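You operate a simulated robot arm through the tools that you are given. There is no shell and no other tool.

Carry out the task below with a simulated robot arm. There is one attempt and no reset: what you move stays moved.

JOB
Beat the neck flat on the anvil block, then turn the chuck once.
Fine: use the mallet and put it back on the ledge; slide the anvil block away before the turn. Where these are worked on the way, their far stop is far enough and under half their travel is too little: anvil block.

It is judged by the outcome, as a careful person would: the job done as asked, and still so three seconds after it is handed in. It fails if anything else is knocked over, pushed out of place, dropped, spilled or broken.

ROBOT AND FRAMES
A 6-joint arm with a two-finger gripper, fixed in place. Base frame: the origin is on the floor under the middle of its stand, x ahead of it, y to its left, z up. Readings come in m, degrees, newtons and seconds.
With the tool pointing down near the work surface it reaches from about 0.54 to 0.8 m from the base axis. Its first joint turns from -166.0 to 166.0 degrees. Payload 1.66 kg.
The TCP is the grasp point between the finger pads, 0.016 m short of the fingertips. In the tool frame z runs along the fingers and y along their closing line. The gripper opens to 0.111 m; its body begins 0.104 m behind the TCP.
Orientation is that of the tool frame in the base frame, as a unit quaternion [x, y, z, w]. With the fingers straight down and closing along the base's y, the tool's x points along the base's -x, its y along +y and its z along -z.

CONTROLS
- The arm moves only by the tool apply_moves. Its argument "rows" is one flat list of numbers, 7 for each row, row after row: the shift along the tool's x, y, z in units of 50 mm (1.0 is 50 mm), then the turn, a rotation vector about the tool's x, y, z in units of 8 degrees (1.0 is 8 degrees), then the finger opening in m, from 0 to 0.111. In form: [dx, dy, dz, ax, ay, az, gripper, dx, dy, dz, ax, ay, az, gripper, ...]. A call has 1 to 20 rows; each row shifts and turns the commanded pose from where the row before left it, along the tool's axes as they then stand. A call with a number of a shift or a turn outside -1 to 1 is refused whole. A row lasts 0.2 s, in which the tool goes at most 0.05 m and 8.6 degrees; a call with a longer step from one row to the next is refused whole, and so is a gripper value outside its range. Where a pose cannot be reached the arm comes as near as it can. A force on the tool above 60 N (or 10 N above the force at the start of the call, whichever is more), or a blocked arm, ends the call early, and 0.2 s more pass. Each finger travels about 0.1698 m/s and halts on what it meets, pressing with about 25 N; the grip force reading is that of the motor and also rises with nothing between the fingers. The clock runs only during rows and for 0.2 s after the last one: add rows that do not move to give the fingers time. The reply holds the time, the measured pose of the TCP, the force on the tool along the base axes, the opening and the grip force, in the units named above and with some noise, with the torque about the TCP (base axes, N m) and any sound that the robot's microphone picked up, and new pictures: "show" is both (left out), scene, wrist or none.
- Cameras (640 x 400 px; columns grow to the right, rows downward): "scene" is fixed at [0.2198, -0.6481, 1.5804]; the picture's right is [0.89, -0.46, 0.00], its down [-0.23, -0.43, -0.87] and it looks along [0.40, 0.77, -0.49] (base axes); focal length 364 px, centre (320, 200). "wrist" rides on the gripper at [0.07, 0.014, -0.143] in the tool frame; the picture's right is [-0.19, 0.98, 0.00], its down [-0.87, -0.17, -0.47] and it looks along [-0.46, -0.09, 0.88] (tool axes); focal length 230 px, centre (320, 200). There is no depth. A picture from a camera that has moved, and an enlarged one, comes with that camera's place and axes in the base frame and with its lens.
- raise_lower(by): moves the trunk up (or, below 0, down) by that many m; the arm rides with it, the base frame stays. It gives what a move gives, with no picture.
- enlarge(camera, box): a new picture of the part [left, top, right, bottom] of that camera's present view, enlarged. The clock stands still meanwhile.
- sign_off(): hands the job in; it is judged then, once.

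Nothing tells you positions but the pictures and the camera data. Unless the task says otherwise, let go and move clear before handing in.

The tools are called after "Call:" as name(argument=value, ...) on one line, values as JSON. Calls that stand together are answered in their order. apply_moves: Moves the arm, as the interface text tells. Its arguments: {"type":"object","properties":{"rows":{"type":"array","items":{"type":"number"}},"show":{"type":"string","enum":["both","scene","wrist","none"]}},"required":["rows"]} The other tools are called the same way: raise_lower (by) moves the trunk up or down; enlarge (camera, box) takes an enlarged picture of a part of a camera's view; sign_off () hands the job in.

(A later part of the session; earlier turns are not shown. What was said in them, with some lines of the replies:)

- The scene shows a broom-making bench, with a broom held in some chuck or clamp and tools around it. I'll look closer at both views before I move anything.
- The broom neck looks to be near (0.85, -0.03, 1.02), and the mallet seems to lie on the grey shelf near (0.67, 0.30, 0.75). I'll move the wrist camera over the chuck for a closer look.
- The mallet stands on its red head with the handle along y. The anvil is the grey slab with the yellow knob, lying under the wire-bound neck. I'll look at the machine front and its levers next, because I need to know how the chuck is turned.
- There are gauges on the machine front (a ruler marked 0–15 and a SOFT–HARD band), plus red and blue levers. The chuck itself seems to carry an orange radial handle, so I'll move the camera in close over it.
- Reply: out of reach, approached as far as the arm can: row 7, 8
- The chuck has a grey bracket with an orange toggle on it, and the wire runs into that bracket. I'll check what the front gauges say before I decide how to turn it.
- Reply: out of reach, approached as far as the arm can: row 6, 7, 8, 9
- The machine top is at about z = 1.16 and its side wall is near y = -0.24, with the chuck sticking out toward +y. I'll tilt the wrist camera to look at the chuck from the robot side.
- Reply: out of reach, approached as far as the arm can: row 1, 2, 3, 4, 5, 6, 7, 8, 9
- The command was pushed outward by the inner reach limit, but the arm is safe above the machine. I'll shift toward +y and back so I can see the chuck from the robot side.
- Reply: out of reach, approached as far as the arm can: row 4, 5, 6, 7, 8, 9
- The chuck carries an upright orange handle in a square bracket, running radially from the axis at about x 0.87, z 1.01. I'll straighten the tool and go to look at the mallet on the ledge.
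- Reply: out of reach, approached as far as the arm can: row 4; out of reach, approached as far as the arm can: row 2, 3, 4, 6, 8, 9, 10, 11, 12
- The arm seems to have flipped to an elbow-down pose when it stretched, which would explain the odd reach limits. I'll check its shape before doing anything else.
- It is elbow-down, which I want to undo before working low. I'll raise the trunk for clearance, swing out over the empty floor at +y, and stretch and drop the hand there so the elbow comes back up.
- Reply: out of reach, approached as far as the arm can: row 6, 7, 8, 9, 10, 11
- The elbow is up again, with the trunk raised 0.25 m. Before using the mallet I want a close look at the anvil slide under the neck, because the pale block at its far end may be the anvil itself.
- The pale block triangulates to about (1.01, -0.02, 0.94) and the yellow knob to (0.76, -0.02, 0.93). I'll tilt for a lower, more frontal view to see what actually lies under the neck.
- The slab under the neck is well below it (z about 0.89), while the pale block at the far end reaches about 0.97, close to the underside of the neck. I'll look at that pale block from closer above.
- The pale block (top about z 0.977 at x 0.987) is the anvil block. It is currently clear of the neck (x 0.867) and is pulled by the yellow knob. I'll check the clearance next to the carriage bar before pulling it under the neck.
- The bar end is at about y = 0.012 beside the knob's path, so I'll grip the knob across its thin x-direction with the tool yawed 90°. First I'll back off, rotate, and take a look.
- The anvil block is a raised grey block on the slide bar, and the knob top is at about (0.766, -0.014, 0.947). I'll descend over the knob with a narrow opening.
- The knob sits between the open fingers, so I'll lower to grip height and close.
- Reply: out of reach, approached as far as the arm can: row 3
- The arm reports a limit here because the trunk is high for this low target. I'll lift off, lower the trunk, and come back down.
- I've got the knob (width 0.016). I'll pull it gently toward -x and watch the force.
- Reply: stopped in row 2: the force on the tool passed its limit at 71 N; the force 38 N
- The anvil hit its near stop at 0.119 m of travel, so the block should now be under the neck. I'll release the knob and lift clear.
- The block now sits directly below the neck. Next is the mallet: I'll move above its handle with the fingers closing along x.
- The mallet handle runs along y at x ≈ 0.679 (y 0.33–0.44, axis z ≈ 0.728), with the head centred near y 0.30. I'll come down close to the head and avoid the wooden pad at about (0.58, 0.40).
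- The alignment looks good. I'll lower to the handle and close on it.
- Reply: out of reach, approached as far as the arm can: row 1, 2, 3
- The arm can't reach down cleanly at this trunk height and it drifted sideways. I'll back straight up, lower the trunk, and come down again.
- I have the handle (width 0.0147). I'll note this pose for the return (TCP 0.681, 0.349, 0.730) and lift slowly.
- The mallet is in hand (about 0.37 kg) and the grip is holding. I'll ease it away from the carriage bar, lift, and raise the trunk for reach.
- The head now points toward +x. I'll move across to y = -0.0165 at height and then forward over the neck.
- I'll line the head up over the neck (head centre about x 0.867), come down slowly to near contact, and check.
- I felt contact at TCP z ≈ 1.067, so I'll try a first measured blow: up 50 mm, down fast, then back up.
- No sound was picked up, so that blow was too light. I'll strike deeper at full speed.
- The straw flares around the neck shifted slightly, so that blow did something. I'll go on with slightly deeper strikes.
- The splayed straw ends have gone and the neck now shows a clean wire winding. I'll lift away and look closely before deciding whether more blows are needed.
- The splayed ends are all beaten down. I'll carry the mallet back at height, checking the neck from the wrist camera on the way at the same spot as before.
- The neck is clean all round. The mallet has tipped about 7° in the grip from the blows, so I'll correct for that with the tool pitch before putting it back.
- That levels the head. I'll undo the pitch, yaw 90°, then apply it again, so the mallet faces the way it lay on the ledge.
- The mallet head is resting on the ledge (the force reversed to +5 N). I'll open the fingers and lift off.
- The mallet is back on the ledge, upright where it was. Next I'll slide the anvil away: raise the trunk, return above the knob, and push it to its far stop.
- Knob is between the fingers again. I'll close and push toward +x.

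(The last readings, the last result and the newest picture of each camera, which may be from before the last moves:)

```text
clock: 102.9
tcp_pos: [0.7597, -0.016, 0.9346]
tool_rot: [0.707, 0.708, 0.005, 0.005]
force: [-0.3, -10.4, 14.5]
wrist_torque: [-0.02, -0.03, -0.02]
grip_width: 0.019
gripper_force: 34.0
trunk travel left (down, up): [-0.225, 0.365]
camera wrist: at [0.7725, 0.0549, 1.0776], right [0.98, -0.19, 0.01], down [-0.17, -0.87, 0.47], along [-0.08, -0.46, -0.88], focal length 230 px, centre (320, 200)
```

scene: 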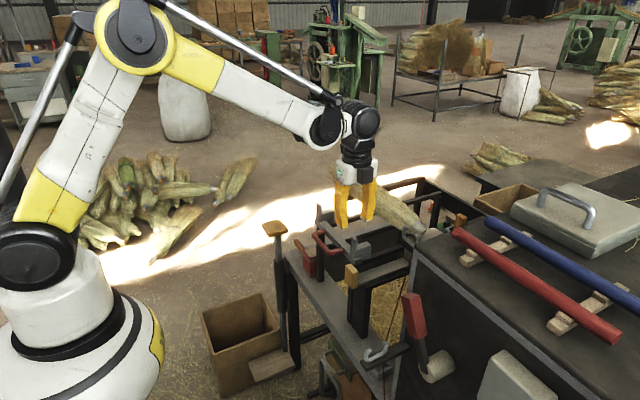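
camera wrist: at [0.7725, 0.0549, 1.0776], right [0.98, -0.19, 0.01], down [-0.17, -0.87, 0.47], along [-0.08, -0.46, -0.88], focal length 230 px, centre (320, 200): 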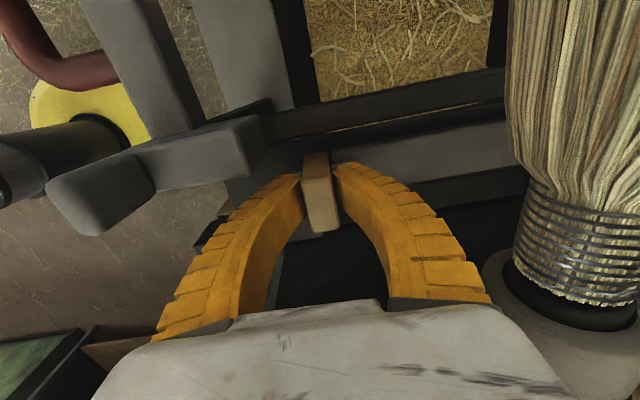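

Call:
apply_moves(rows=[0, 0.15, 0, 0, 0, 0, 0.01, 0, 0.15, 0, 0, 0, 0, 0.01, 0, 0, 0, 0, 0, 0, 0.01], show="none")

```text
clock: 103.7
tcp_pos: [0.7726, -0.0146, 0.9348]
tool_rot: [0.707, 0.707, 0.005, 0.005]
force: [-34.9, -5.2, 10.3]
wrist_torque: [0.01, 0.46, 0.09]
grip_width: 0.0345
gripper_force: 18.3
trunk travel left (down, up): [-0.225, 0.365]
```

The push met the far stop (35 N resistance), so the anvil is fully away. I'll ease off, open, and lift.

Call:
apply_moves(rows=[0, -0.12, 0, 0, 0, 0, 0.02, 0, 0, 0, 0, 0, 0, 0.04, 0, 0, 0, 0, 0, 0, 0.045, 0, 0, -0.6, 0, 0, 0, 0.045, 0, 0, -0.9, 0, 0, 0, 0.045, 0, 0, -0.9, 0, 0, 0, 0.045, 0, 0, -0.9, 0, 0, 0, 0.045, 0, 0, -0.9, 0, 0, 0, 0.045, 0, 0, 0, 0, 0, 0, 0.045], show="both")

Call:
enlarge(camera="wrist", box=[290, 60, 560, 300])

```text
clock: 105.7
tcp_pos: [0.7684, -0.0143, 1.1436]
tool_rot: [0.707, 0.707, 0.005, 0.004]
force: [-1.3, 0.1, 0.1]
wrist_torque: [0.02, -0.04, -0.03]
grip_width: 0.0475
gripper_force: 0.8
trunk travel left (down, up): [-0.225, 0.365]
camera wrist: at [0.7792, 0.056, 1.2868], right [0.98, -0.19, 0.01], down [-0.17, -0.87, 0.47], along [-0.08, -0.46, -0.88], focal length 230 px, centre (320, 200)
```

scene: 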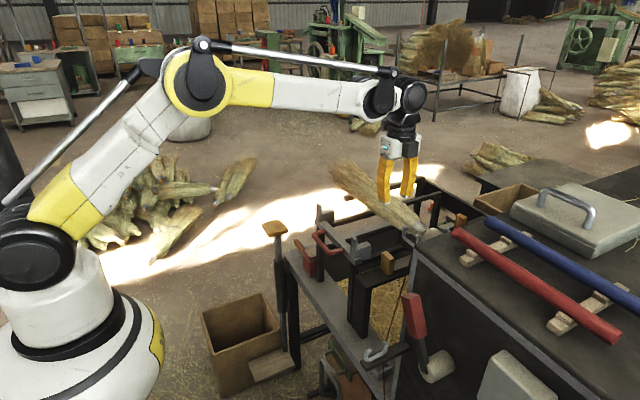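
wrist: 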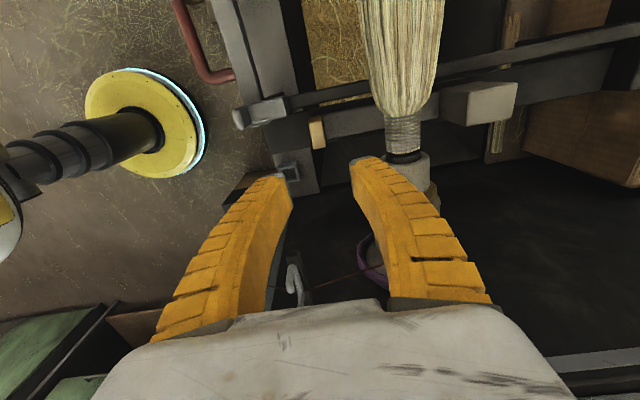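

```text
1.67 times, centred on (425, 180) of wrist
camera zoom: at [0.7792, 0.056, 1.2868], right [0.98, -0.19, 0.01], down [-0.17, -0.87, 0.47], along [-0.08, -0.46, -0.88], focal length 384 px, centre (145, 233)
```

zoom: 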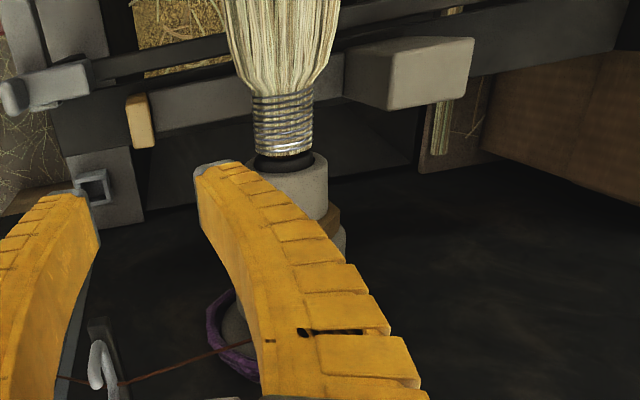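

The anvil is back at its far stop and the neck is clean. Now for the chuck: I'll return to the default yaw and study its handle up close.

Call:
apply_moves(rows=[-0.3, -0.6, -0.6, 0, 0, 0, 0.08, -0.3, -0.5, -0.6, 0, 0, 0, 0.11, 0, 0, 0, 0, 0, -0.9375, 0.11, 0, 0, 0, 0, 0, -0.9375, 0.11, 0, 0, 0, 0, 0, -0.9375, 0.11, 0, 0, 0, 0, 0, -0.9375, 0.11, 0, 0, 0, 0, 0, -0.9375, 0.11, 0, 0, 0, 0, 0, -0.9375, 0.11, 0, 0, 0, 0, 0, -0.9375, 0.11, 0, 0, 0, 0, 0, -0.9375, 0.11, 0, 0, 0, 0, 0, -0.9375, 0.11, 0, 0, 0, 0, 0, -0.9375, 0.11, 0, 0, 0, 0, 0, -0.9375, 0.11, 0, 0, 0, 0, 0, -0.9375, 0.11, 0, 0, 0, 0, 0, 0, 0.11], show="none")

Call:
raise_lower(by=0.1)

```text
clock: 108.9
tcp_pos: [0.713, -0.0464, 1.2002]
tool_rot: [-0.001, 1.0, 0.0, 0.006]
force: [-0.3, -0.2, 0.0]
wrist_torque: [0.04, 0.01, -0.01]
grip_width: 0.1103
gripper_force: 0.0
trunk travel left (down, up): [-0.225, 0.365]
```

```text
clock: 110.2
tcp_pos: [0.7139, -0.0457, 1.2998]
tool_rot: [0.0, 1.0, 0.0, 0.007]
force: [0.0, -0.5, -0.5]
wrist_torque: [0.0, 0.01, -0.01]
grip_width: 0.1103
gripper_force: 0.1
trunk travel left (down, up): [-0.325, 0.265]
```

Call:
apply_moves(rows=[-0.51, -0.63, 0.4, 0, 0, 0, 0.111, -0.51, -0.63, 0.4, 0, 0, 0, 0.111, -0.51, -0.63, 0.4, 0, 0, 0, 0.111, 0, 0, 0, 0, 0, 0, 0.111], show="both")

Call:
enlarge(camera="wrist", box=[220, 90, 420, 300])

Call:
enlarge(camera="scene", box=[390, 180, 490, 260])

```text
clock: 111.2
tcp_pos: [0.7887, -0.1411, 1.2433]
tool_rot: [0.0, 1.0, 0.0, 0.007]
force: [0.1, 0.5, 0.4]
wrist_torque: [-0.01, -0.07, 0.02]
grip_width: 0.111
gripper_force: 0.0
trunk travel left (down, up): [-0.325, 0.265]
camera wrist: at [0.7176, -0.1253, 1.385], right [0.19, 0.98, 0.0], down [0.86, -0.17, 0.48], along [0.48, -0.09, -0.88], focal length 230 px, centre (320, 200)
```

scene: 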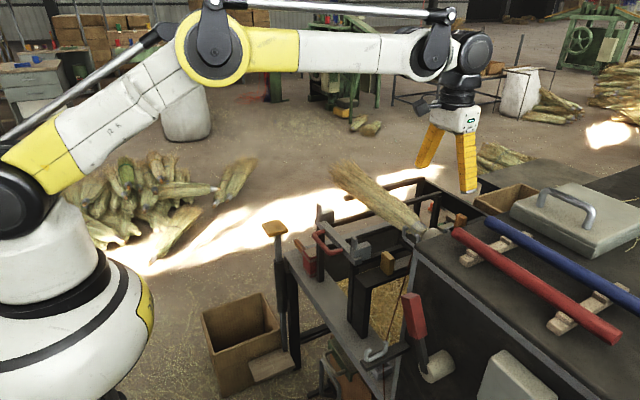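
wrist: 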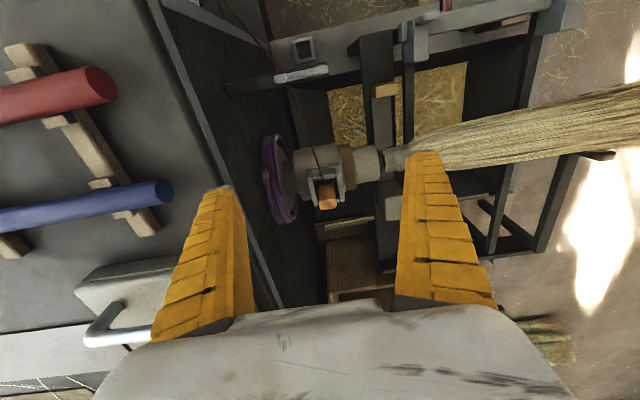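

```text
1.90 times, centred on (320, 195) of wrist
camera zoom: at [0.7176, -0.1253, 1.385], right [0.19, 0.98, 0.0], down [0.86, -0.17, 0.48], along [0.48, -0.09, -0.88], focal length 438 px, centre (320, 210)
```

zoom: 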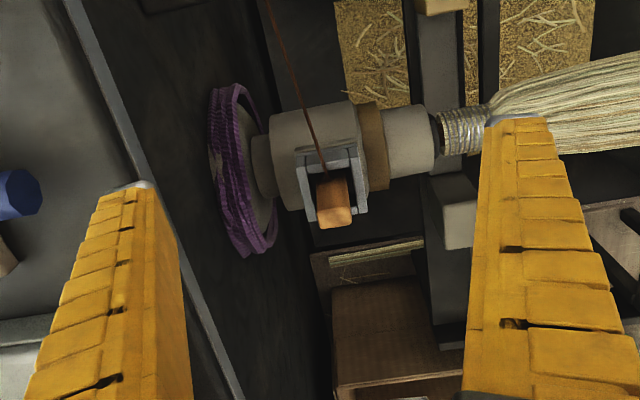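

```text
5.00 times, centred on (440, 220) of scene
camera zoom: at [0.2198, -0.6481, 1.5804], right [0.89, -0.46, 0.0], down [-0.23, -0.43, -0.87], along [0.4, 0.77, -0.49], focal length 1818 px, centre (-280, 100)
```

zoom: 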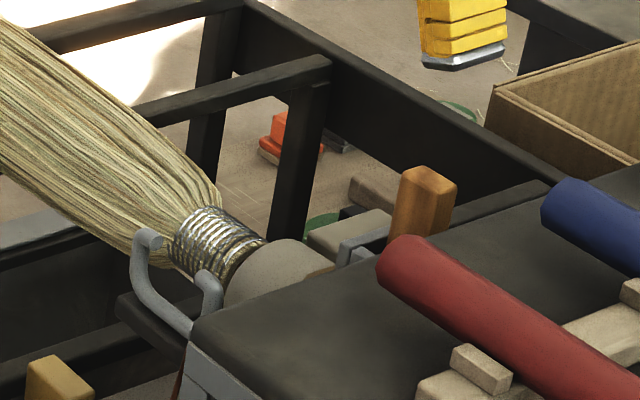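

Call:
enlarge(camera="wrist", box=[270, 130, 370, 220])

Call:
enlarge(camera="wrist", box=[200, 0, 380, 160])

```text
4.44 times, centred on (320, 175) of wrist
camera zoom: at [0.7176, -0.1253, 1.385], right [0.19, 0.98, 0.0], down [0.86, -0.17, 0.48], along [0.48, -0.09, -0.88], focal length 1022 px, centre (320, 311)
```

zoom: 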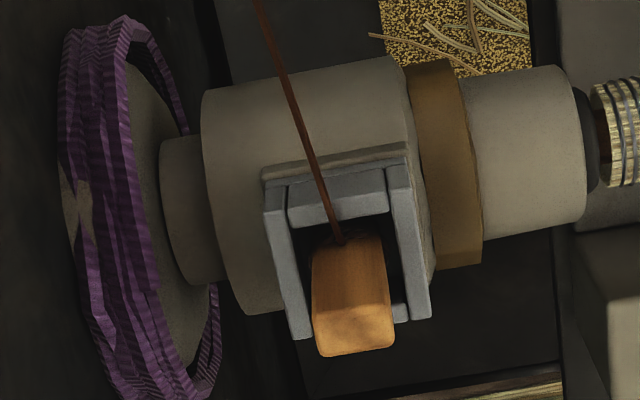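

```text
2.50 times, centred on (290, 80) of wrist
camera zoom: at [0.7176, -0.1253, 1.385], right [0.19, 0.98, 0.0], down [0.86, -0.17, 0.48], along [0.48, -0.09, -0.88], focal length 575 px, centre (395, 500)
```

zoom: 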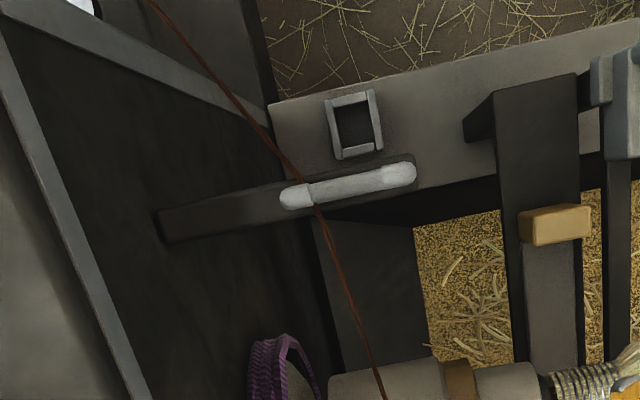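

The orange piece turns out to be a wire peg sitting in a socket on the chuck, with the wire tied to it, so it may not be a turning handle. I'll look over the other controls again before touching anything.

Call:
enlarge(camera="scene", box=[200, 210, 320, 400])

Call:
enlarge(camera="scene", box=[310, 320, 420, 400])

Call:
enlarge(camera="scene", box=[370, 280, 480, 400])

```text
2.11 times, centred on (260, 305) of scene
camera zoom: at [0.2198, -0.6481, 1.5804], right [0.89, -0.46, 0.0], down [-0.23, -0.43, -0.87], along [0.4, 0.77, -0.49], focal length 766 px, centre (446, -21)
```

zoom: 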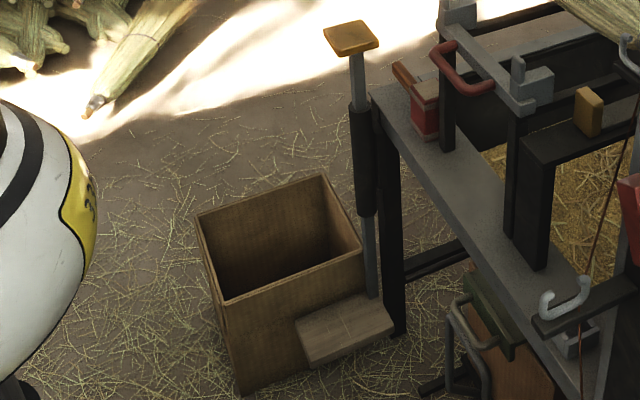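

```text
5.00 times, centred on (365, 360) of scene
camera zoom: at [0.2198, -0.6481, 1.5804], right [0.89, -0.46, 0.0], down [-0.23, -0.43, -0.87], along [0.4, 0.77, -0.49], focal length 1818 px, centre (95, -600)
```

zoom: 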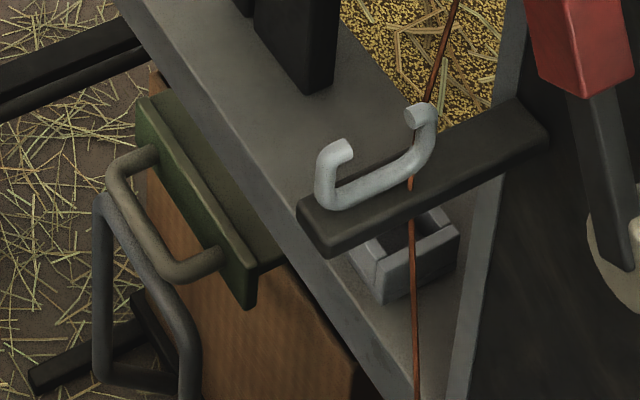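

```text
3.33 times, centred on (425, 340) of scene
camera zoom: at [0.2198, -0.6481, 1.5804], right [0.89, -0.46, 0.0], down [-0.23, -0.43, -0.87], along [0.4, 0.77, -0.49], focal length 1212 px, centre (-30, -267)
```

zoom: 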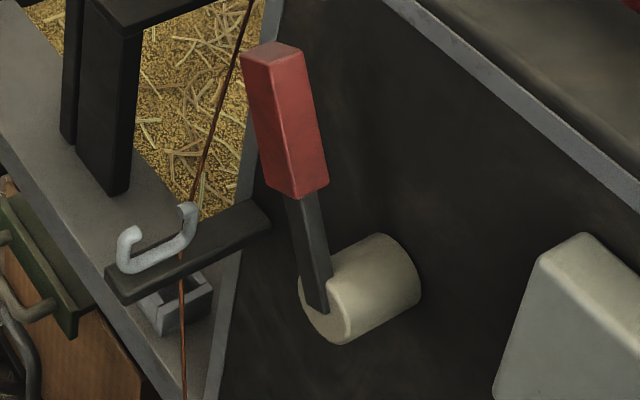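

Just by the post there is a wooden treadle plate joined to the hand-height pad, and the blue lever sits under the SOFT–HARD gauge. I'll get a better look at the front panel around the red lever for any labels.

Call:
apply_moves(rows=[0.6, 0, -0.6, 0, 0, 0, 0.06, 0.8, 0, -0.5, 0, 0, 0, 0.06, 0.9, 0, 0, 0, 0, 0, 0.06, 0.8, -0.5, 0, 0, 0, 0, 0.06, 0.6, -0.75, 0, 0, 0, 0, 0.06, 0.6, -0.75, 0, 0, 0, 0, 0.06, 0.5, -0.8, 0, 0, 0, 0, 0.06, 0.3, -0.85, 0, 0, 0, 0, 0.06, 0.3, -0.85, 0, 0, 0, 0, 0.06, 0, -0.9, 0, 0, 0, 0, 0.06, 0, -0.8, 0, 0, 0, 0, 0.06, 0, 0, 0, 0, -0.94, 0, 0.06, 0, 0, 0, 0, -0.94, 0, 0.06, 0, 0, 0, 0, -0.94, 0, 0.06, 0, 0, 0, 0, -0.94, 0, 0.06, 0, 0, 0, 0, 0, 0, 0.06], show="wrist")

```text
clock: 114.6
tcp_pos: [0.5183, -0.4499, 1.2938]
tool_rot: [0.0, 0.964, -0.001, 0.266]
force: [-0.9, -0.9, 0.0]
wrist_torque: [0.01, 0.02, 0.02]
grip_width: 0.0622
gripper_force: 1.2
trunk travel left (down, up): [-0.325, 0.265]
camera wrist: at [0.386, -0.4354, 1.3811], right [0.16, 0.98, 0.1], down [0.5, -0.17, 0.85], along [0.85, -0.09, -0.52], focal length 230 px, centre (320, 200)
```

wrist: 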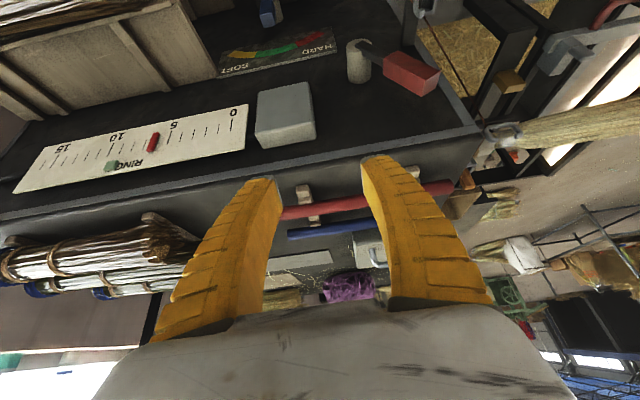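

Call:
enlarge(camera="wrist", box=[200, 0, 460, 160])

Call:
enlarge(camera="wrist", box=[0, 80, 270, 220])

```text
2.46 times, centred on (330, 80) of wrist
camera zoom: at [0.386, -0.4354, 1.3811], right [0.16, 0.98, 0.1], down [0.5, -0.17, 0.85], along [0.85, -0.09, -0.52], focal length 566 px, centre (295, 495)
```

zoom: 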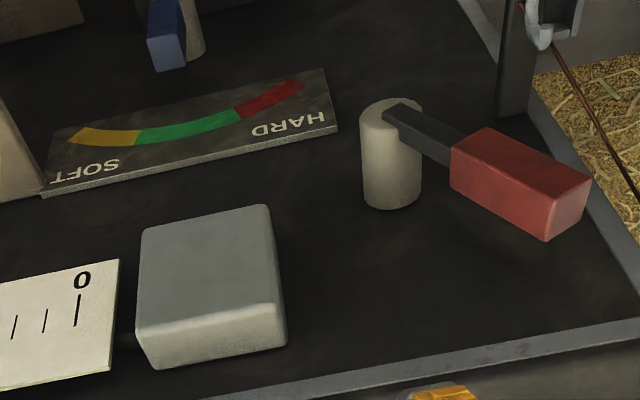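

```text
2.37 times, centred on (135, 150) of wrist
camera zoom: at [0.386, -0.4354, 1.3811], right [0.16, 0.98, 0.1], down [0.5, -0.17, 0.85], along [0.85, -0.09, -0.52], focal length 545 px, centre (758, 318)
```

zoom: 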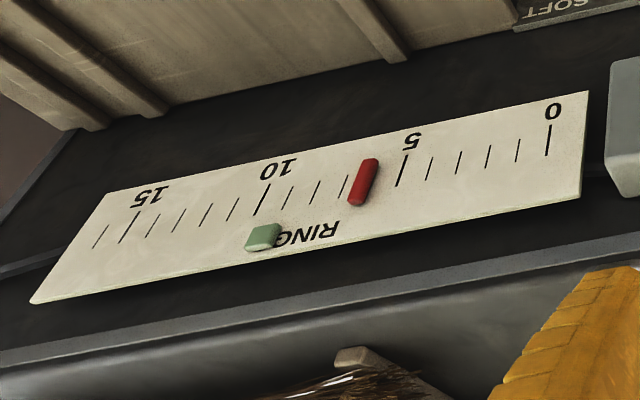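

The RINGS scale shows a red pointer at about 6½, and the blue lever goes with the tension gauge. The treadle is the natural drive for a broom winder's chuck, so I'll test its hand pad gently while watching the chuck. First I'll move over there with the fingers closed.

Call:
apply_moves(rows=[0, 0, 0, 0, 0.94, 0, 0.02, 0, 0, 0, 0, 0.94, 0, 0, 0, 0, 0, 0, 0.94, 0, 0, 0, 0, 0, 0, 0.94, 0, 0, -0.1, 0.95, 0, 0, 0, 0, 0, -0.1, 0.95, 0, 0, 0, 0, 0, -0.1, 0.95, 0, 0, 0, 0, 0, -0.1, 0.95, 0, 0, 0, 0, 0, -0.1, 0.95, 0, 0, 0, 0, 0, -0.1, 0.95, 0, 0, 0, 0, 0, -0.1, 0.95, 0, 0, 0, 0, 0, -0.1, 0.95, 0, 0, 0, 0, 0, -0.1, 0.95, 0, 0, 0, 0, 0, 0, 0, 0, 0, 0, 0, 0], show="none")

Call:
apply_moves(rows=[-0.1, 0.95, 0, 0, 0, 0, 0, -0.1, 0.95, 0, 0, 0, 0, 0, -0.1, 0.95, 0, 0, 0, 0, 0, -0.1, 0.95, 0, 0, 0, 0, 0, 0, 0.95, 0, 0, 0, 0, 0, 0, 0.95, 0, 0, 0, 0, 0, 0, 0.95, 0, 0, 0, 0, 0, 0, 0.95, 0, 0, 0, 0, 0, 0, 0, 0, 0, 0, 0, 0], show="none")

Call:
raise_lower(by=-0.2)

```text
clock: 117.6
tcp_pos: [0.5654, -0.0224, 1.291]
tool_rot: [0.0, 1.0, -0.001, 0.006]
force: [0.1, 0.3, -0.2]
wrist_torque: [0.0, 0.05, 0.02]
grip_width: 0.0001
gripper_force: 24.8
trunk travel left (down, up): [-0.325, 0.265]
```

```text
clock: 119.6
tcp_pos: [0.5861, 0.357, 1.2929]
tool_rot: [0.0, 1.0, 0.0, 0.005]
force: [-0.5, -1.1, 0.2]
wrist_torque: [0.04, -0.02, 0.0]
grip_width: 0.0
gripper_force: 24.8
trunk travel left (down, up): [-0.325, 0.265]
```

```text
clock: 121.8
tcp_pos: [0.586, 0.3581, 1.0911]
tool_rot: [0.0, 1.0, 0.0, 0.006]
force: [-0.4, 1.0, 0.7]
wrist_torque: [0.02, -0.01, -0.03]
grip_width: 0.0001
gripper_force: 25.3
trunk travel left (down, up): [-0.125, 0.465]
```

Call:
apply_moves(rows=[0.035, 0.21, 0.85, 0, 0, 0, 0, 0.035, 0.21, 0.85, 0, 0, 0, 0, 0.035, 0.21, 0.85, 0, 0, 0, 0, 0.035, 0.21, 0.85, 0, 0, 0, 0, 0, 0, 0, 0, 0, 0, 0], show="both")

Call:
enlarge(camera="scene", box=[230, 140, 350, 280])

Call:
enlarge(camera="scene", box=[390, 190, 470, 260])

```text
clock: 123.0
tcp_pos: [0.5811, 0.4016, 0.9194]
tool_rot: [0.0, 1.0, 0.0, 0.006]
force: [-0.4, 0.2, 0.5]
wrist_torque: [-0.03, 0.01, -0.02]
grip_width: 0.0002
gripper_force: 24.7
trunk travel left (down, up): [-0.125, 0.465]
camera wrist: at [0.5102, 0.4156, 1.0616], right [0.19, 0.98, 0.0], down [0.86, -0.17, 0.48], along [0.47, -0.09, -0.88], focal length 230 px, centre (320, 200)
```

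scene: 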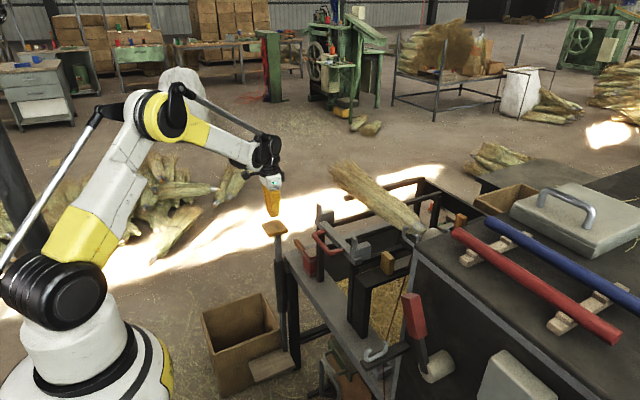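
wrist: 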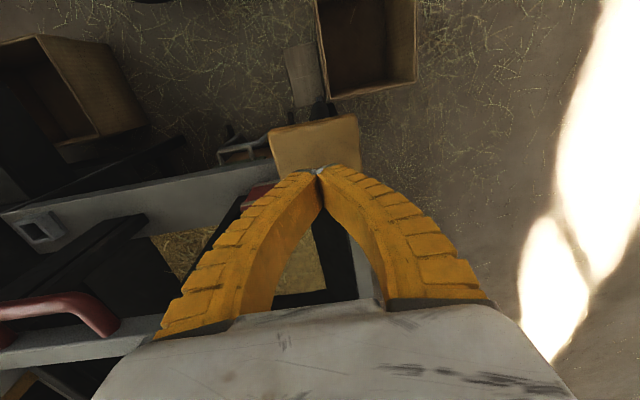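

```text
2.86 times, centred on (290, 210) of scene
camera zoom: at [0.2198, -0.6481, 1.5804], right [0.89, -0.46, 0.0], down [-0.23, -0.43, -0.87], along [0.4, 0.77, -0.49], focal length 1039 px, centre (406, 171)
```

zoom: 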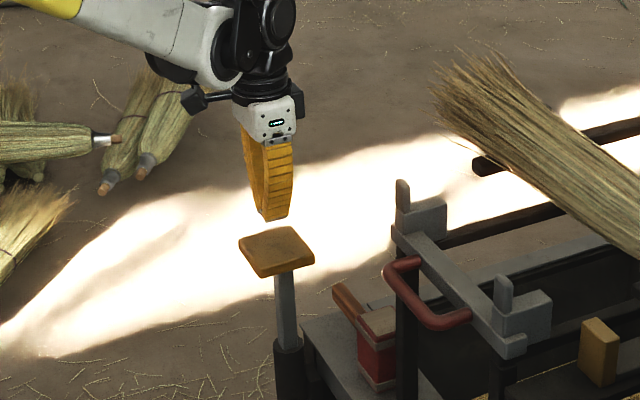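

```text
5.71 times, centred on (430, 225) of scene
camera zoom: at [0.2198, -0.6481, 1.5804], right [0.89, -0.46, 0.0], down [-0.23, -0.43, -0.87], along [0.4, 0.77, -0.49], focal length 2078 px, centre (-309, 57)
```

zoom: 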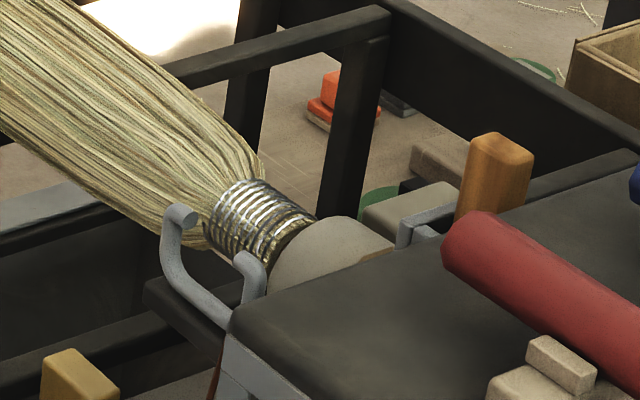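

The pad centre is at about (0.567, 0.397), top z ≈ 0.85. I'll centre over it and lower slowly until contact.

Call:
apply_moves(rows=[0.28, -0.09, 0.3, 0, 0, 0, 0, 0, 0, 0.4, 0, 0, 0, 0, 0, 0, 0.15, 0, 0, 0, 0, 0, 0, 0, 0, 0, 0, 0], show="none")

Call:
apply_moves(rows=[0, 0, 0.1, 0, 0, 0, 0, 0, 0, 0.1, 0, 0, 0, 0, 0, 0, 0, 0, 0, 0, 0], show="none")

```text
clock: 124.0
tcp_pos: [0.5681, 0.3963, 0.8781]
tool_rot: [0.0, 1.0, 0.0, 0.006]
force: [-0.4, -0.9, 0.1]
wrist_torque: [-0.03, 0.02, 0.0]
grip_width: 0.0001
gripper_force: 24.9
trunk travel left (down, up): [-0.125, 0.465]
```

```text
clock: 124.8
tcp_pos: [0.5674, 0.3957, 0.8699]
tool_rot: [0.0, 1.0, 0.0, 0.006]
force: [0.1, 0.9, 6.1]
wrist_torque: [-0.01, 0.05, -0.03]
grip_width: 0.0061
gripper_force: 28.8
trunk travel left (down, up): [-0.125, 0.465]
```

Contact with the pad at about 6 N. I'll press another ~10 mm and check the chuck.

Call:
apply_moves(rows=[0, 0, 0.1, 0, 0, 0, 0, 0, 0, 0.1, 0, 0, 0, 0, 0, 0, 0, 0, 0, 0, 0], show="scene")

Call:
enlarge(camera="scene", box=[390, 190, 470, 260])

Call:
enlarge(camera="scene", box=[230, 170, 350, 310])

```text
clock: 125.6
tcp_pos: [0.5681, 0.3948, 0.8604]
tool_rot: [0.001, 1.0, 0.0, 0.006]
force: [-1.9, 0.6, 6.5]
wrist_torque: [0.0, 0.08, -0.03]
grip_width: 0.0061
gripper_force: 28.6
trunk travel left (down, up): [-0.125, 0.465]
```

scene: 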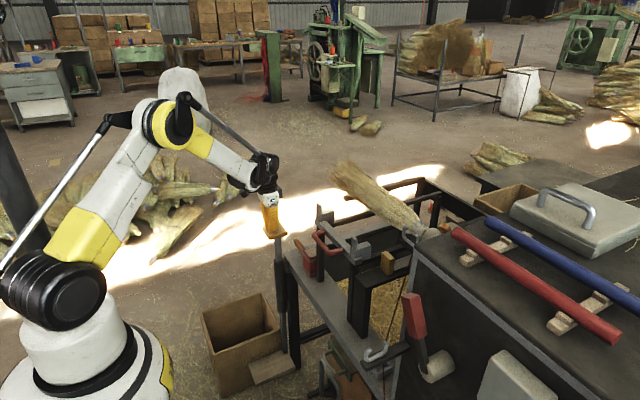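

```text
5.71 times, centred on (430, 225) of scene
camera zoom: at [0.2198, -0.6481, 1.5804], right [0.89, -0.46, 0.0], down [-0.23, -0.43, -0.87], along [0.4, 0.77, -0.49], focal length 2078 px, centre (-309, 57)
```

zoom: 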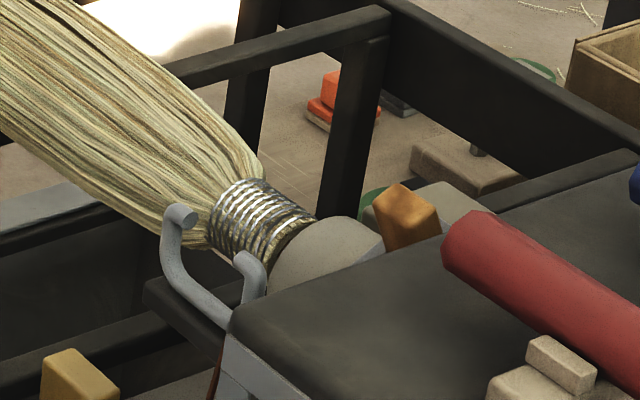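

```text
2.86 times, centred on (290, 240) of scene
camera zoom: at [0.2198, -0.6481, 1.5804], right [0.89, -0.46, 0.0], down [-0.23, -0.43, -0.87], along [0.4, 0.77, -0.49], focal length 1039 px, centre (406, 86)
```

zoom: 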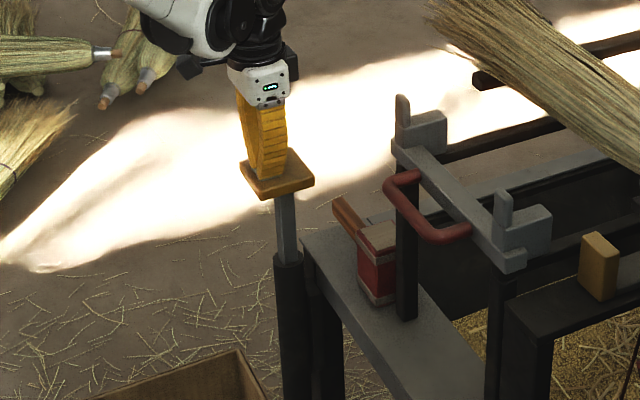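

Pressing the treadle turns the chuck, and the peg has already rotated. I'll keep pressing steadily through the stroke and watch how far it goes.

Call:
apply_moves(rows=[0, 0, 0.15, 0, 0, 0, 0, 0, 0, 0.15, 0, 0, 0, 0, 0, 0, 0, 0, 0, 0, 0], show="scene")

Call:
enlarge(camera="scene", box=[390, 190, 470, 260])

Call:
enlarge(camera="scene", box=[230, 170, 350, 310])

```text
clock: 126.4
tcp_pos: [0.5664, 0.3935, 0.8442]
tool_rot: [-0.001, 1.0, -0.001, 0.008]
force: [3.7, 1.6, 9.3]
wrist_torque: [0.01, 0.07, -0.01]
grip_width: 0.0059
gripper_force: 28.6
trunk travel left (down, up): [-0.125, 0.465]
```

scene: 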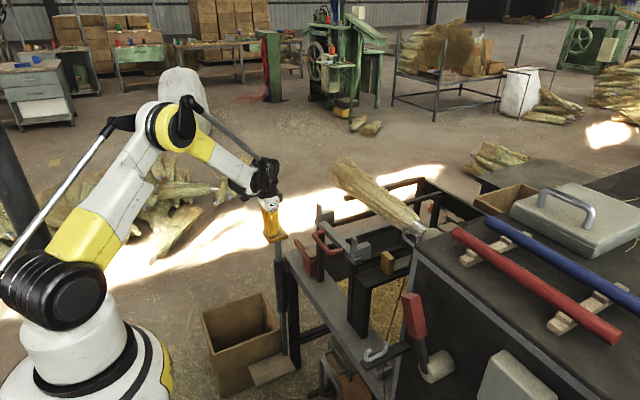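

```text
5.71 times, centred on (430, 225) of scene
camera zoom: at [0.2198, -0.6481, 1.5804], right [0.89, -0.46, 0.0], down [-0.23, -0.43, -0.87], along [0.4, 0.77, -0.49], focal length 2078 px, centre (-309, 57)
```

zoom: 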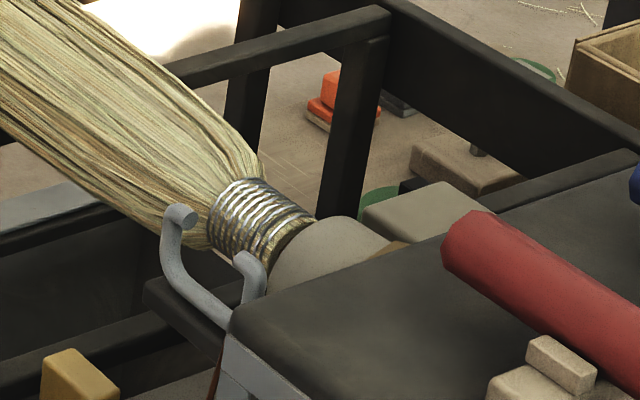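

```text
2.86 times, centred on (290, 240) of scene
camera zoom: at [0.2198, -0.6481, 1.5804], right [0.89, -0.46, 0.0], down [-0.23, -0.43, -0.87], along [0.4, 0.77, -0.49], focal length 1039 px, centre (406, 86)
```

zoom: 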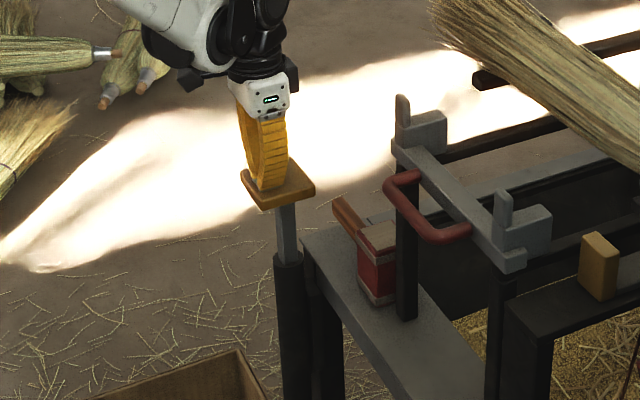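

Call:
apply_moves(rows=[0, 0, 0.15, 0, 0, 0, 0, 0, 0, 0.15, 0, 0, 0, 0, 0, 0, 0, 0, 0, 0, 0], show="scene")

Call:
enlarge(camera="scene", box=[390, 190, 470, 260])

Call:
enlarge(camera="scene", box=[230, 170, 350, 310])

```text
clock: 127.2
tcp_pos: [0.5676, 0.3952, 0.8307]
tool_rot: [0.0, 1.0, 0.0, 0.005]
force: [1.0, -4.0, 10.2]
wrist_torque: [-0.05, 0.07, 0.02]
grip_width: 0.0063
gripper_force: 28.5
trunk travel left (down, up): [-0.125, 0.465]
```

scene: 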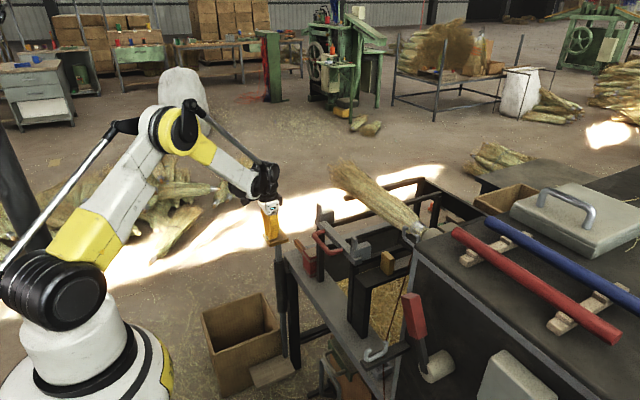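

```text
5.71 times, centred on (430, 225) of scene
camera zoom: at [0.2198, -0.6481, 1.5804], right [0.89, -0.46, 0.0], down [-0.23, -0.43, -0.87], along [0.4, 0.77, -0.49], focal length 2078 px, centre (-309, 57)
```

zoom: 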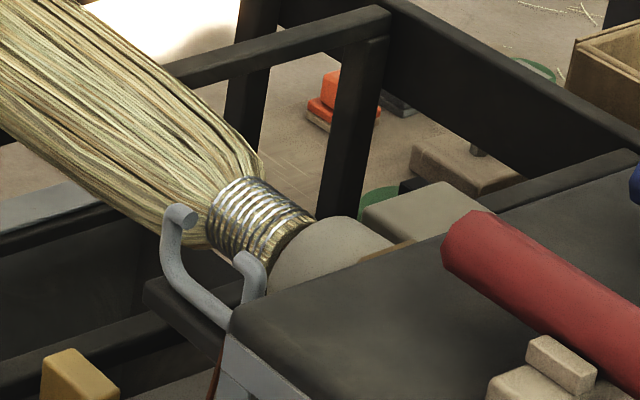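

```text
2.86 times, centred on (290, 240) of scene
camera zoom: at [0.2198, -0.6481, 1.5804], right [0.89, -0.46, 0.0], down [-0.23, -0.43, -0.87], along [0.4, 0.77, -0.49], focal length 1039 px, centre (406, 86)
```

zoom: 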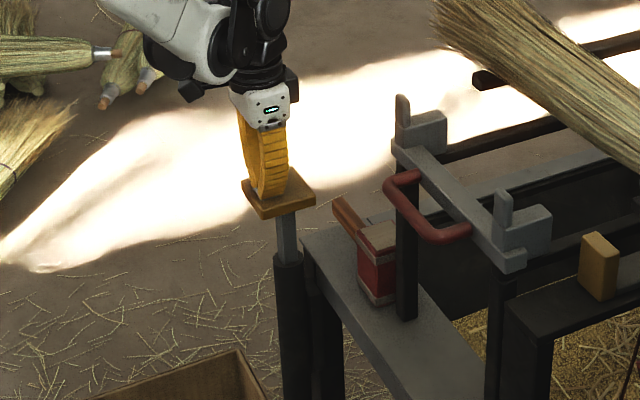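

Call:
apply_moves(rows=[0, 0, 0.15, 0, 0, 0, 0, 0, 0, 0.15, 0, 0, 0, 0, 0, 0, 0, 0, 0, 0, 0], show="scene")

Call:
enlarge(camera="scene", box=[390, 190, 470, 260])

Call:
enlarge(camera="scene", box=[230, 170, 350, 310])

```text
clock: 128.0
tcp_pos: [0.5669, 0.396, 0.8142]
tool_rot: [0.0, 1.0, 0.0, 0.006]
force: [-4.7, -0.8, 11.2]
wrist_torque: [0.0, 0.12, 0.03]
grip_width: 0.0062
gripper_force: 29.0
trunk travel left (down, up): [-0.125, 0.465]
```

scene: 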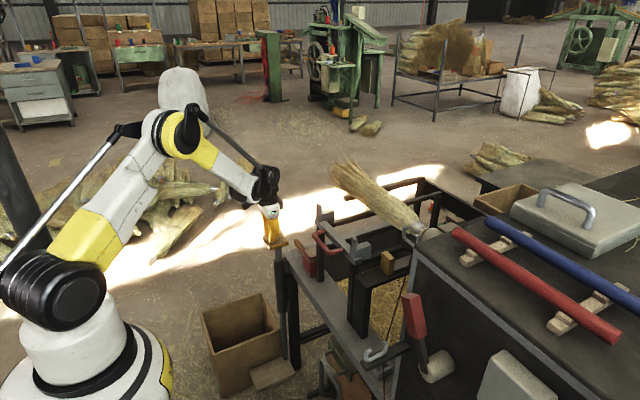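

```text
5.71 times, centred on (430, 225) of scene
camera zoom: at [0.2198, -0.6481, 1.5804], right [0.89, -0.46, 0.0], down [-0.23, -0.43, -0.87], along [0.4, 0.77, -0.49], focal length 2078 px, centre (-309, 57)
```

zoom: 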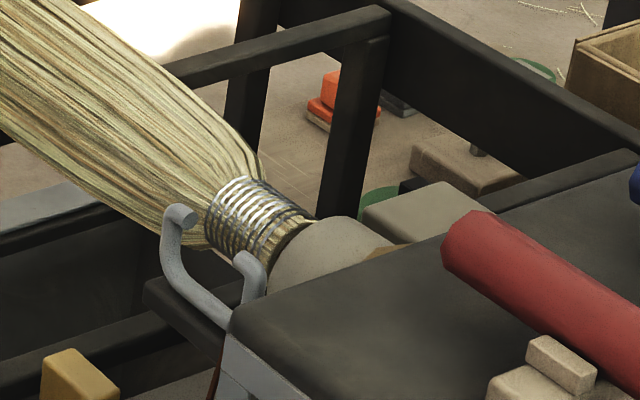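

```text
2.86 times, centred on (290, 240) of scene
camera zoom: at [0.2198, -0.6481, 1.5804], right [0.89, -0.46, 0.0], down [-0.23, -0.43, -0.87], along [0.4, 0.77, -0.49], focal length 1039 px, centre (406, 86)
```

zoom: 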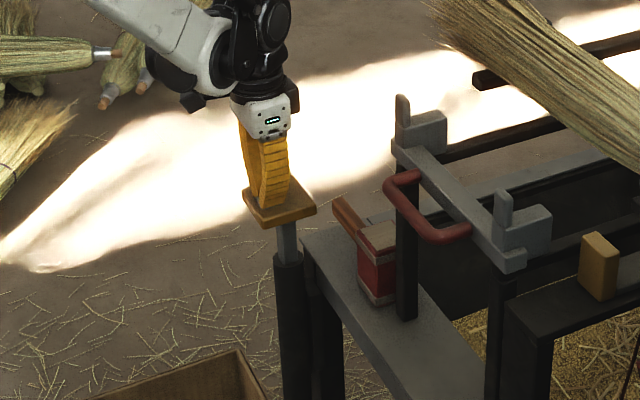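

Call:
apply_moves(rows=[0, 0, 0.15, 0, 0, 0, 0, 0, 0, 0.15, 0, 0, 0, 0, 0, 0, 0, 0, 0, 0, 0], show="scene")

Call:
enlarge(camera="scene", box=[390, 190, 470, 260])

Call:
enlarge(camera="scene", box=[230, 170, 350, 310])

```text
clock: 128.8
tcp_pos: [0.5682, 0.3947, 0.7989]
tool_rot: [0.001, 1.0, 0.0, 0.007]
force: [-2.4, 4.1, 11.4]
wrist_torque: [0.03, 0.08, -0.04]
grip_width: 0.006
gripper_force: 28.8
trunk travel left (down, up): [-0.125, 0.465]
```

scene: 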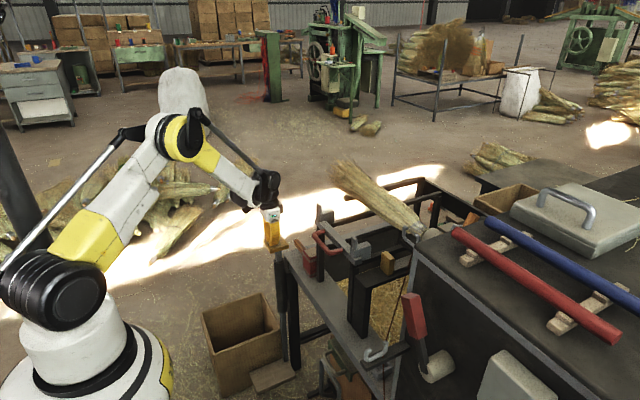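

```text
5.71 times, centred on (430, 225) of scene
camera zoom: at [0.2198, -0.6481, 1.5804], right [0.89, -0.46, 0.0], down [-0.23, -0.43, -0.87], along [0.4, 0.77, -0.49], focal length 2078 px, centre (-309, 57)
```

zoom: 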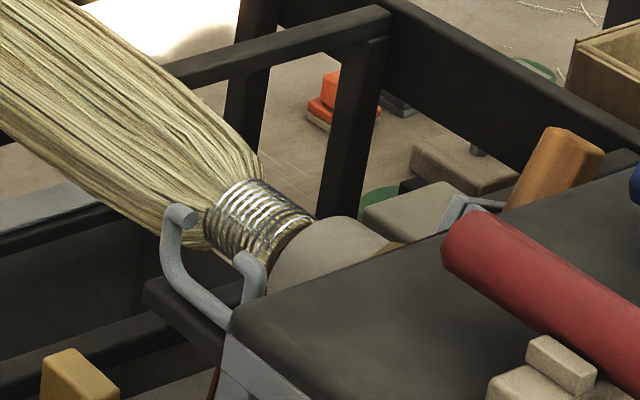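

```text
2.86 times, centred on (290, 240) of scene
camera zoom: at [0.2198, -0.6481, 1.5804], right [0.89, -0.46, 0.0], down [-0.23, -0.43, -0.87], along [0.4, 0.77, -0.49], focal length 1039 px, centre (406, 86)
```

zoom: 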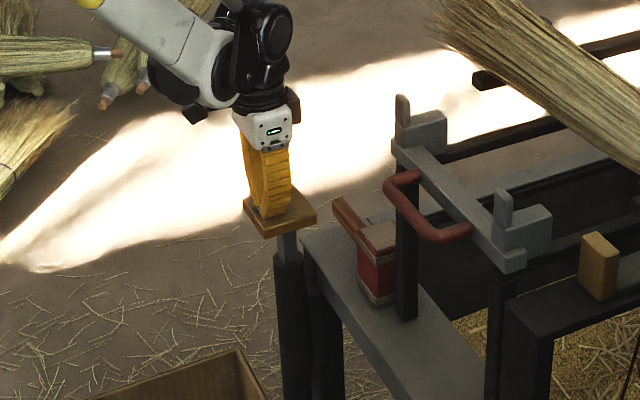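

The peg has come almost all the way round, so the turn is nearly complete. I'll press the last few millimetres in small steps.

Call:
apply_moves(rows=[0, 0, 0.1, 0, 0, 0, 0, 0, 0, 0, 0, 0, 0, 0], show="scene")

Call:
enlarge(camera="scene", box=[390, 190, 470, 260])

```text
clock: 129.4
tcp_pos: [0.5681, 0.395, 0.7938]
tool_rot: [0.0, 1.0, -0.001, 0.007]
force: [1.3, 5.9, 12.0]
wrist_torque: [0.03, 0.04, -0.06]
grip_width: 0.0058
gripper_force: 28.9
trunk travel left (down, up): [-0.125, 0.465]
heard: click
```

scene: 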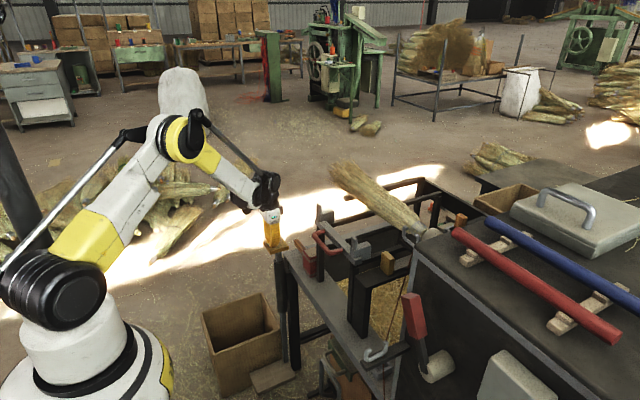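

```text
5.71 times, centred on (430, 225) of scene
camera zoom: at [0.2198, -0.6481, 1.5804], right [0.89, -0.46, 0.0], down [-0.23, -0.43, -0.87], along [0.4, 0.77, -0.49], focal length 2078 px, centre (-309, 57)
```

zoom: 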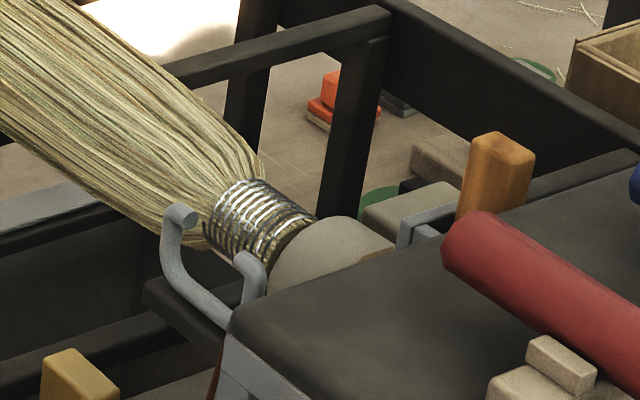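

A click sounded and the peg is back at the top, so that is one full turn. I'll let the treadle rise gently and check that the chuck holds.

Call:
apply_moves(rows=[0, 0, -0.2, 0, 0, 0, 0, 0, 0, -0.2, 0, 0, 0, 0, 0, 0, 0, 0, 0, 0, 0], show="scene")

Call:
enlarge(camera="scene", box=[390, 190, 470, 260])

Call:
enlarge(camera="scene", box=[230, 170, 350, 310])

```text
clock: 130.2
tcp_pos: [0.5677, 0.3937, 0.8145]
tool_rot: [0.0, 1.0, 0.0, 0.006]
force: [-1.2, 2.6, 10.0]
wrist_torque: [-0.01, 0.08, -0.02]
grip_width: 0.0058
gripper_force: 28.6
trunk travel left (down, up): [-0.125, 0.465]
```

scene: 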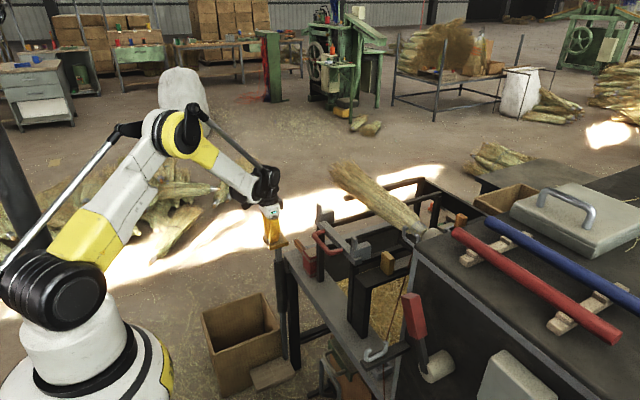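

```text
5.71 times, centred on (430, 225) of scene
camera zoom: at [0.2198, -0.6481, 1.5804], right [0.89, -0.46, 0.0], down [-0.23, -0.43, -0.87], along [0.4, 0.77, -0.49], focal length 2078 px, centre (-309, 57)
```

zoom: 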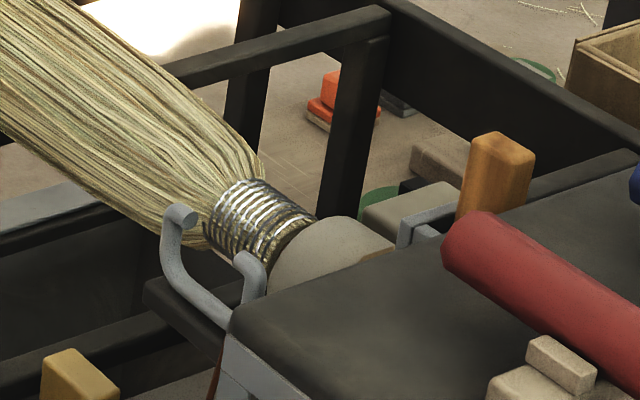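

```text
2.86 times, centred on (290, 240) of scene
camera zoom: at [0.2198, -0.6481, 1.5804], right [0.89, -0.46, 0.0], down [-0.23, -0.43, -0.87], along [0.4, 0.77, -0.49], focal length 1039 px, centre (406, 86)
```

zoom: 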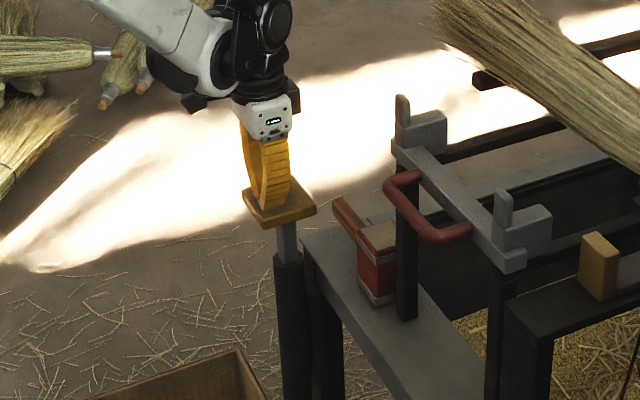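

The chuck stays put while the treadle comes up, as a ratchet would. I'll let it rise fully and move clear.

Call:
apply_moves(rows=[0, 0, -0.3, 0, 0, 0, 0, 0, 0, -0.3, 0, 0, 0, 0, 0, 0, -0.3, 0, 0, 0, 0, 0, 0, -0.3, 0, 0, 0, 0, 0, 0, -0.3, 0, 0, 0, 0, 0, 0, -0.6, 0, 0, 0, 0, 0, 0, -0.9, 0, 0, 0, 0, 0, 0, -0.9, 0, 0, 0, 0, 0, 0, -0.9, 0, 0, 0, 0, 0, 0, 0, 0, 0, 0, 0], show="both")

Call:
enlarge(camera="scene", box=[230, 170, 350, 310])

Call:
enlarge(camera="scene", box=[360, 180, 480, 280])

```text
clock: 132.4
tcp_pos: [0.5635, 0.3955, 1.0536]
tool_rot: [-0.001, 1.0, 0.0, 0.007]
force: [0.0, -1.1, 0.4]
wrist_torque: [0.01, 0.0, -0.02]
grip_width: 0.0002
gripper_force: 28.5
trunk travel left (down, up): [-0.125, 0.465]
camera wrist: at [0.4925, 0.4101, 1.1966], right [0.19, 0.98, 0.0], down [0.86, -0.17, 0.48], along [0.47, -0.09, -0.88], focal length 230 px, centre (320, 200)
```

scene: 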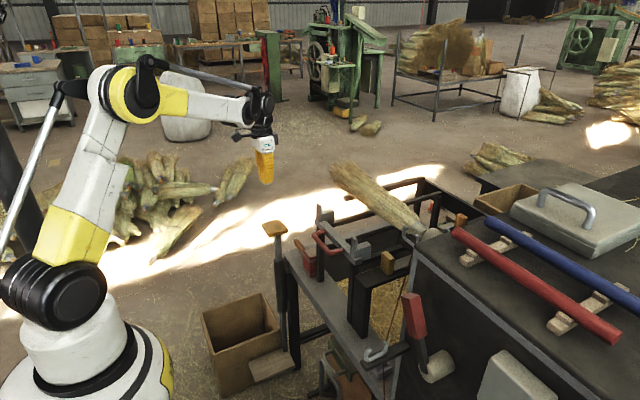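
wrist: 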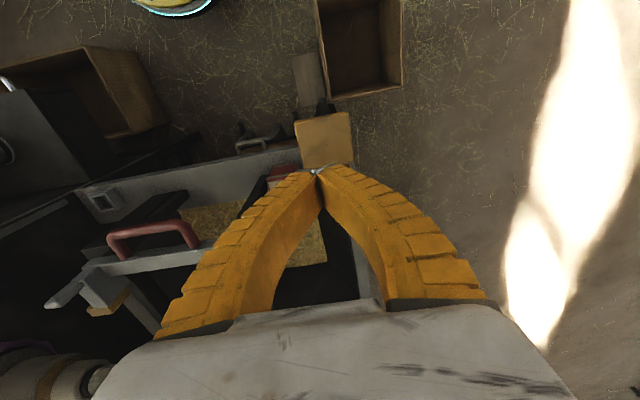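

```text
2.86 times, centred on (290, 240) of scene
camera zoom: at [0.2198, -0.6481, 1.5804], right [0.89, -0.46, 0.0], down [-0.23, -0.43, -0.87], along [0.4, 0.77, -0.49], focal length 1039 px, centre (406, 86)
```

zoom: 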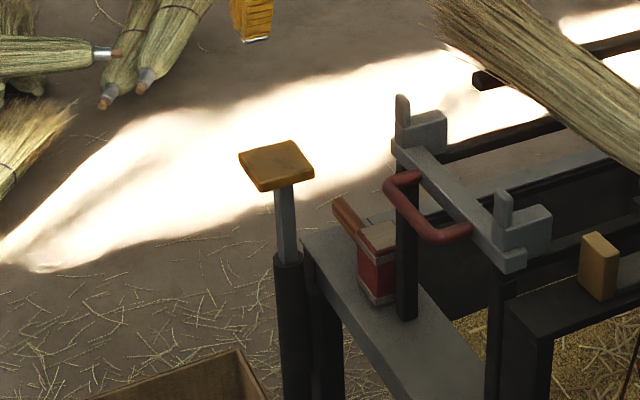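

```text
4.00 times, centred on (420, 230) of scene
camera zoom: at [0.2198, -0.6481, 1.5804], right [0.89, -0.46, 0.0], down [-0.23, -0.43, -0.87], along [0.4, 0.77, -0.49], focal length 1454 px, centre (-80, 80)
```

zoom: 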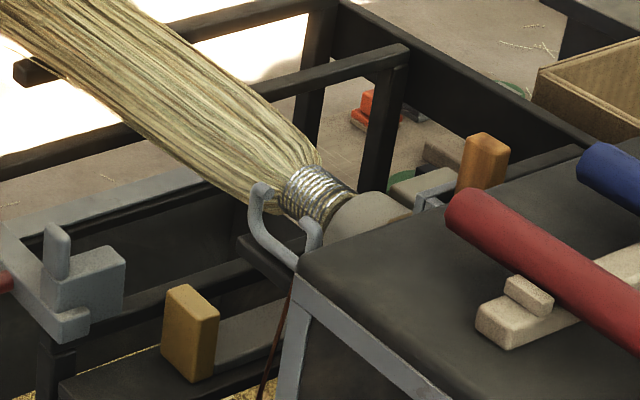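

The neck is beaten down, the mallet is back on the ledge, the anvil block is at its far stop, and the chuck has made one full turn with a click. The treadle is back up and the arm is clear. I'll hand it in.

Call:
sign_off()

```text
The job is handed in.
```

I beat the neck flat on the anvil block and turned the chuck once; the job is handed in. I have not seen the judge's result.

- **Neck:** I pulled the anvil block under the neck and struck it four times with the mallet. The first blow was probably too light to count. After the last one, the splayed straw ends were all down and the wire winding showed clean.
- **Mallet:** it is back on the ledge, upright, where it was.
- **Anvil block:** I slid it away to its far stop before the turn.
- **Chuck:** I turned it by pressing the treadle's hand pad. It made one full turn, a click sounded at the end, and it held as the treadle came back up.

During my first try at the mallet, the arm drifted sideways and a finger came within a few millimetres of the mallet. In the pictures I took right after, the mallet did not appear to have moved.
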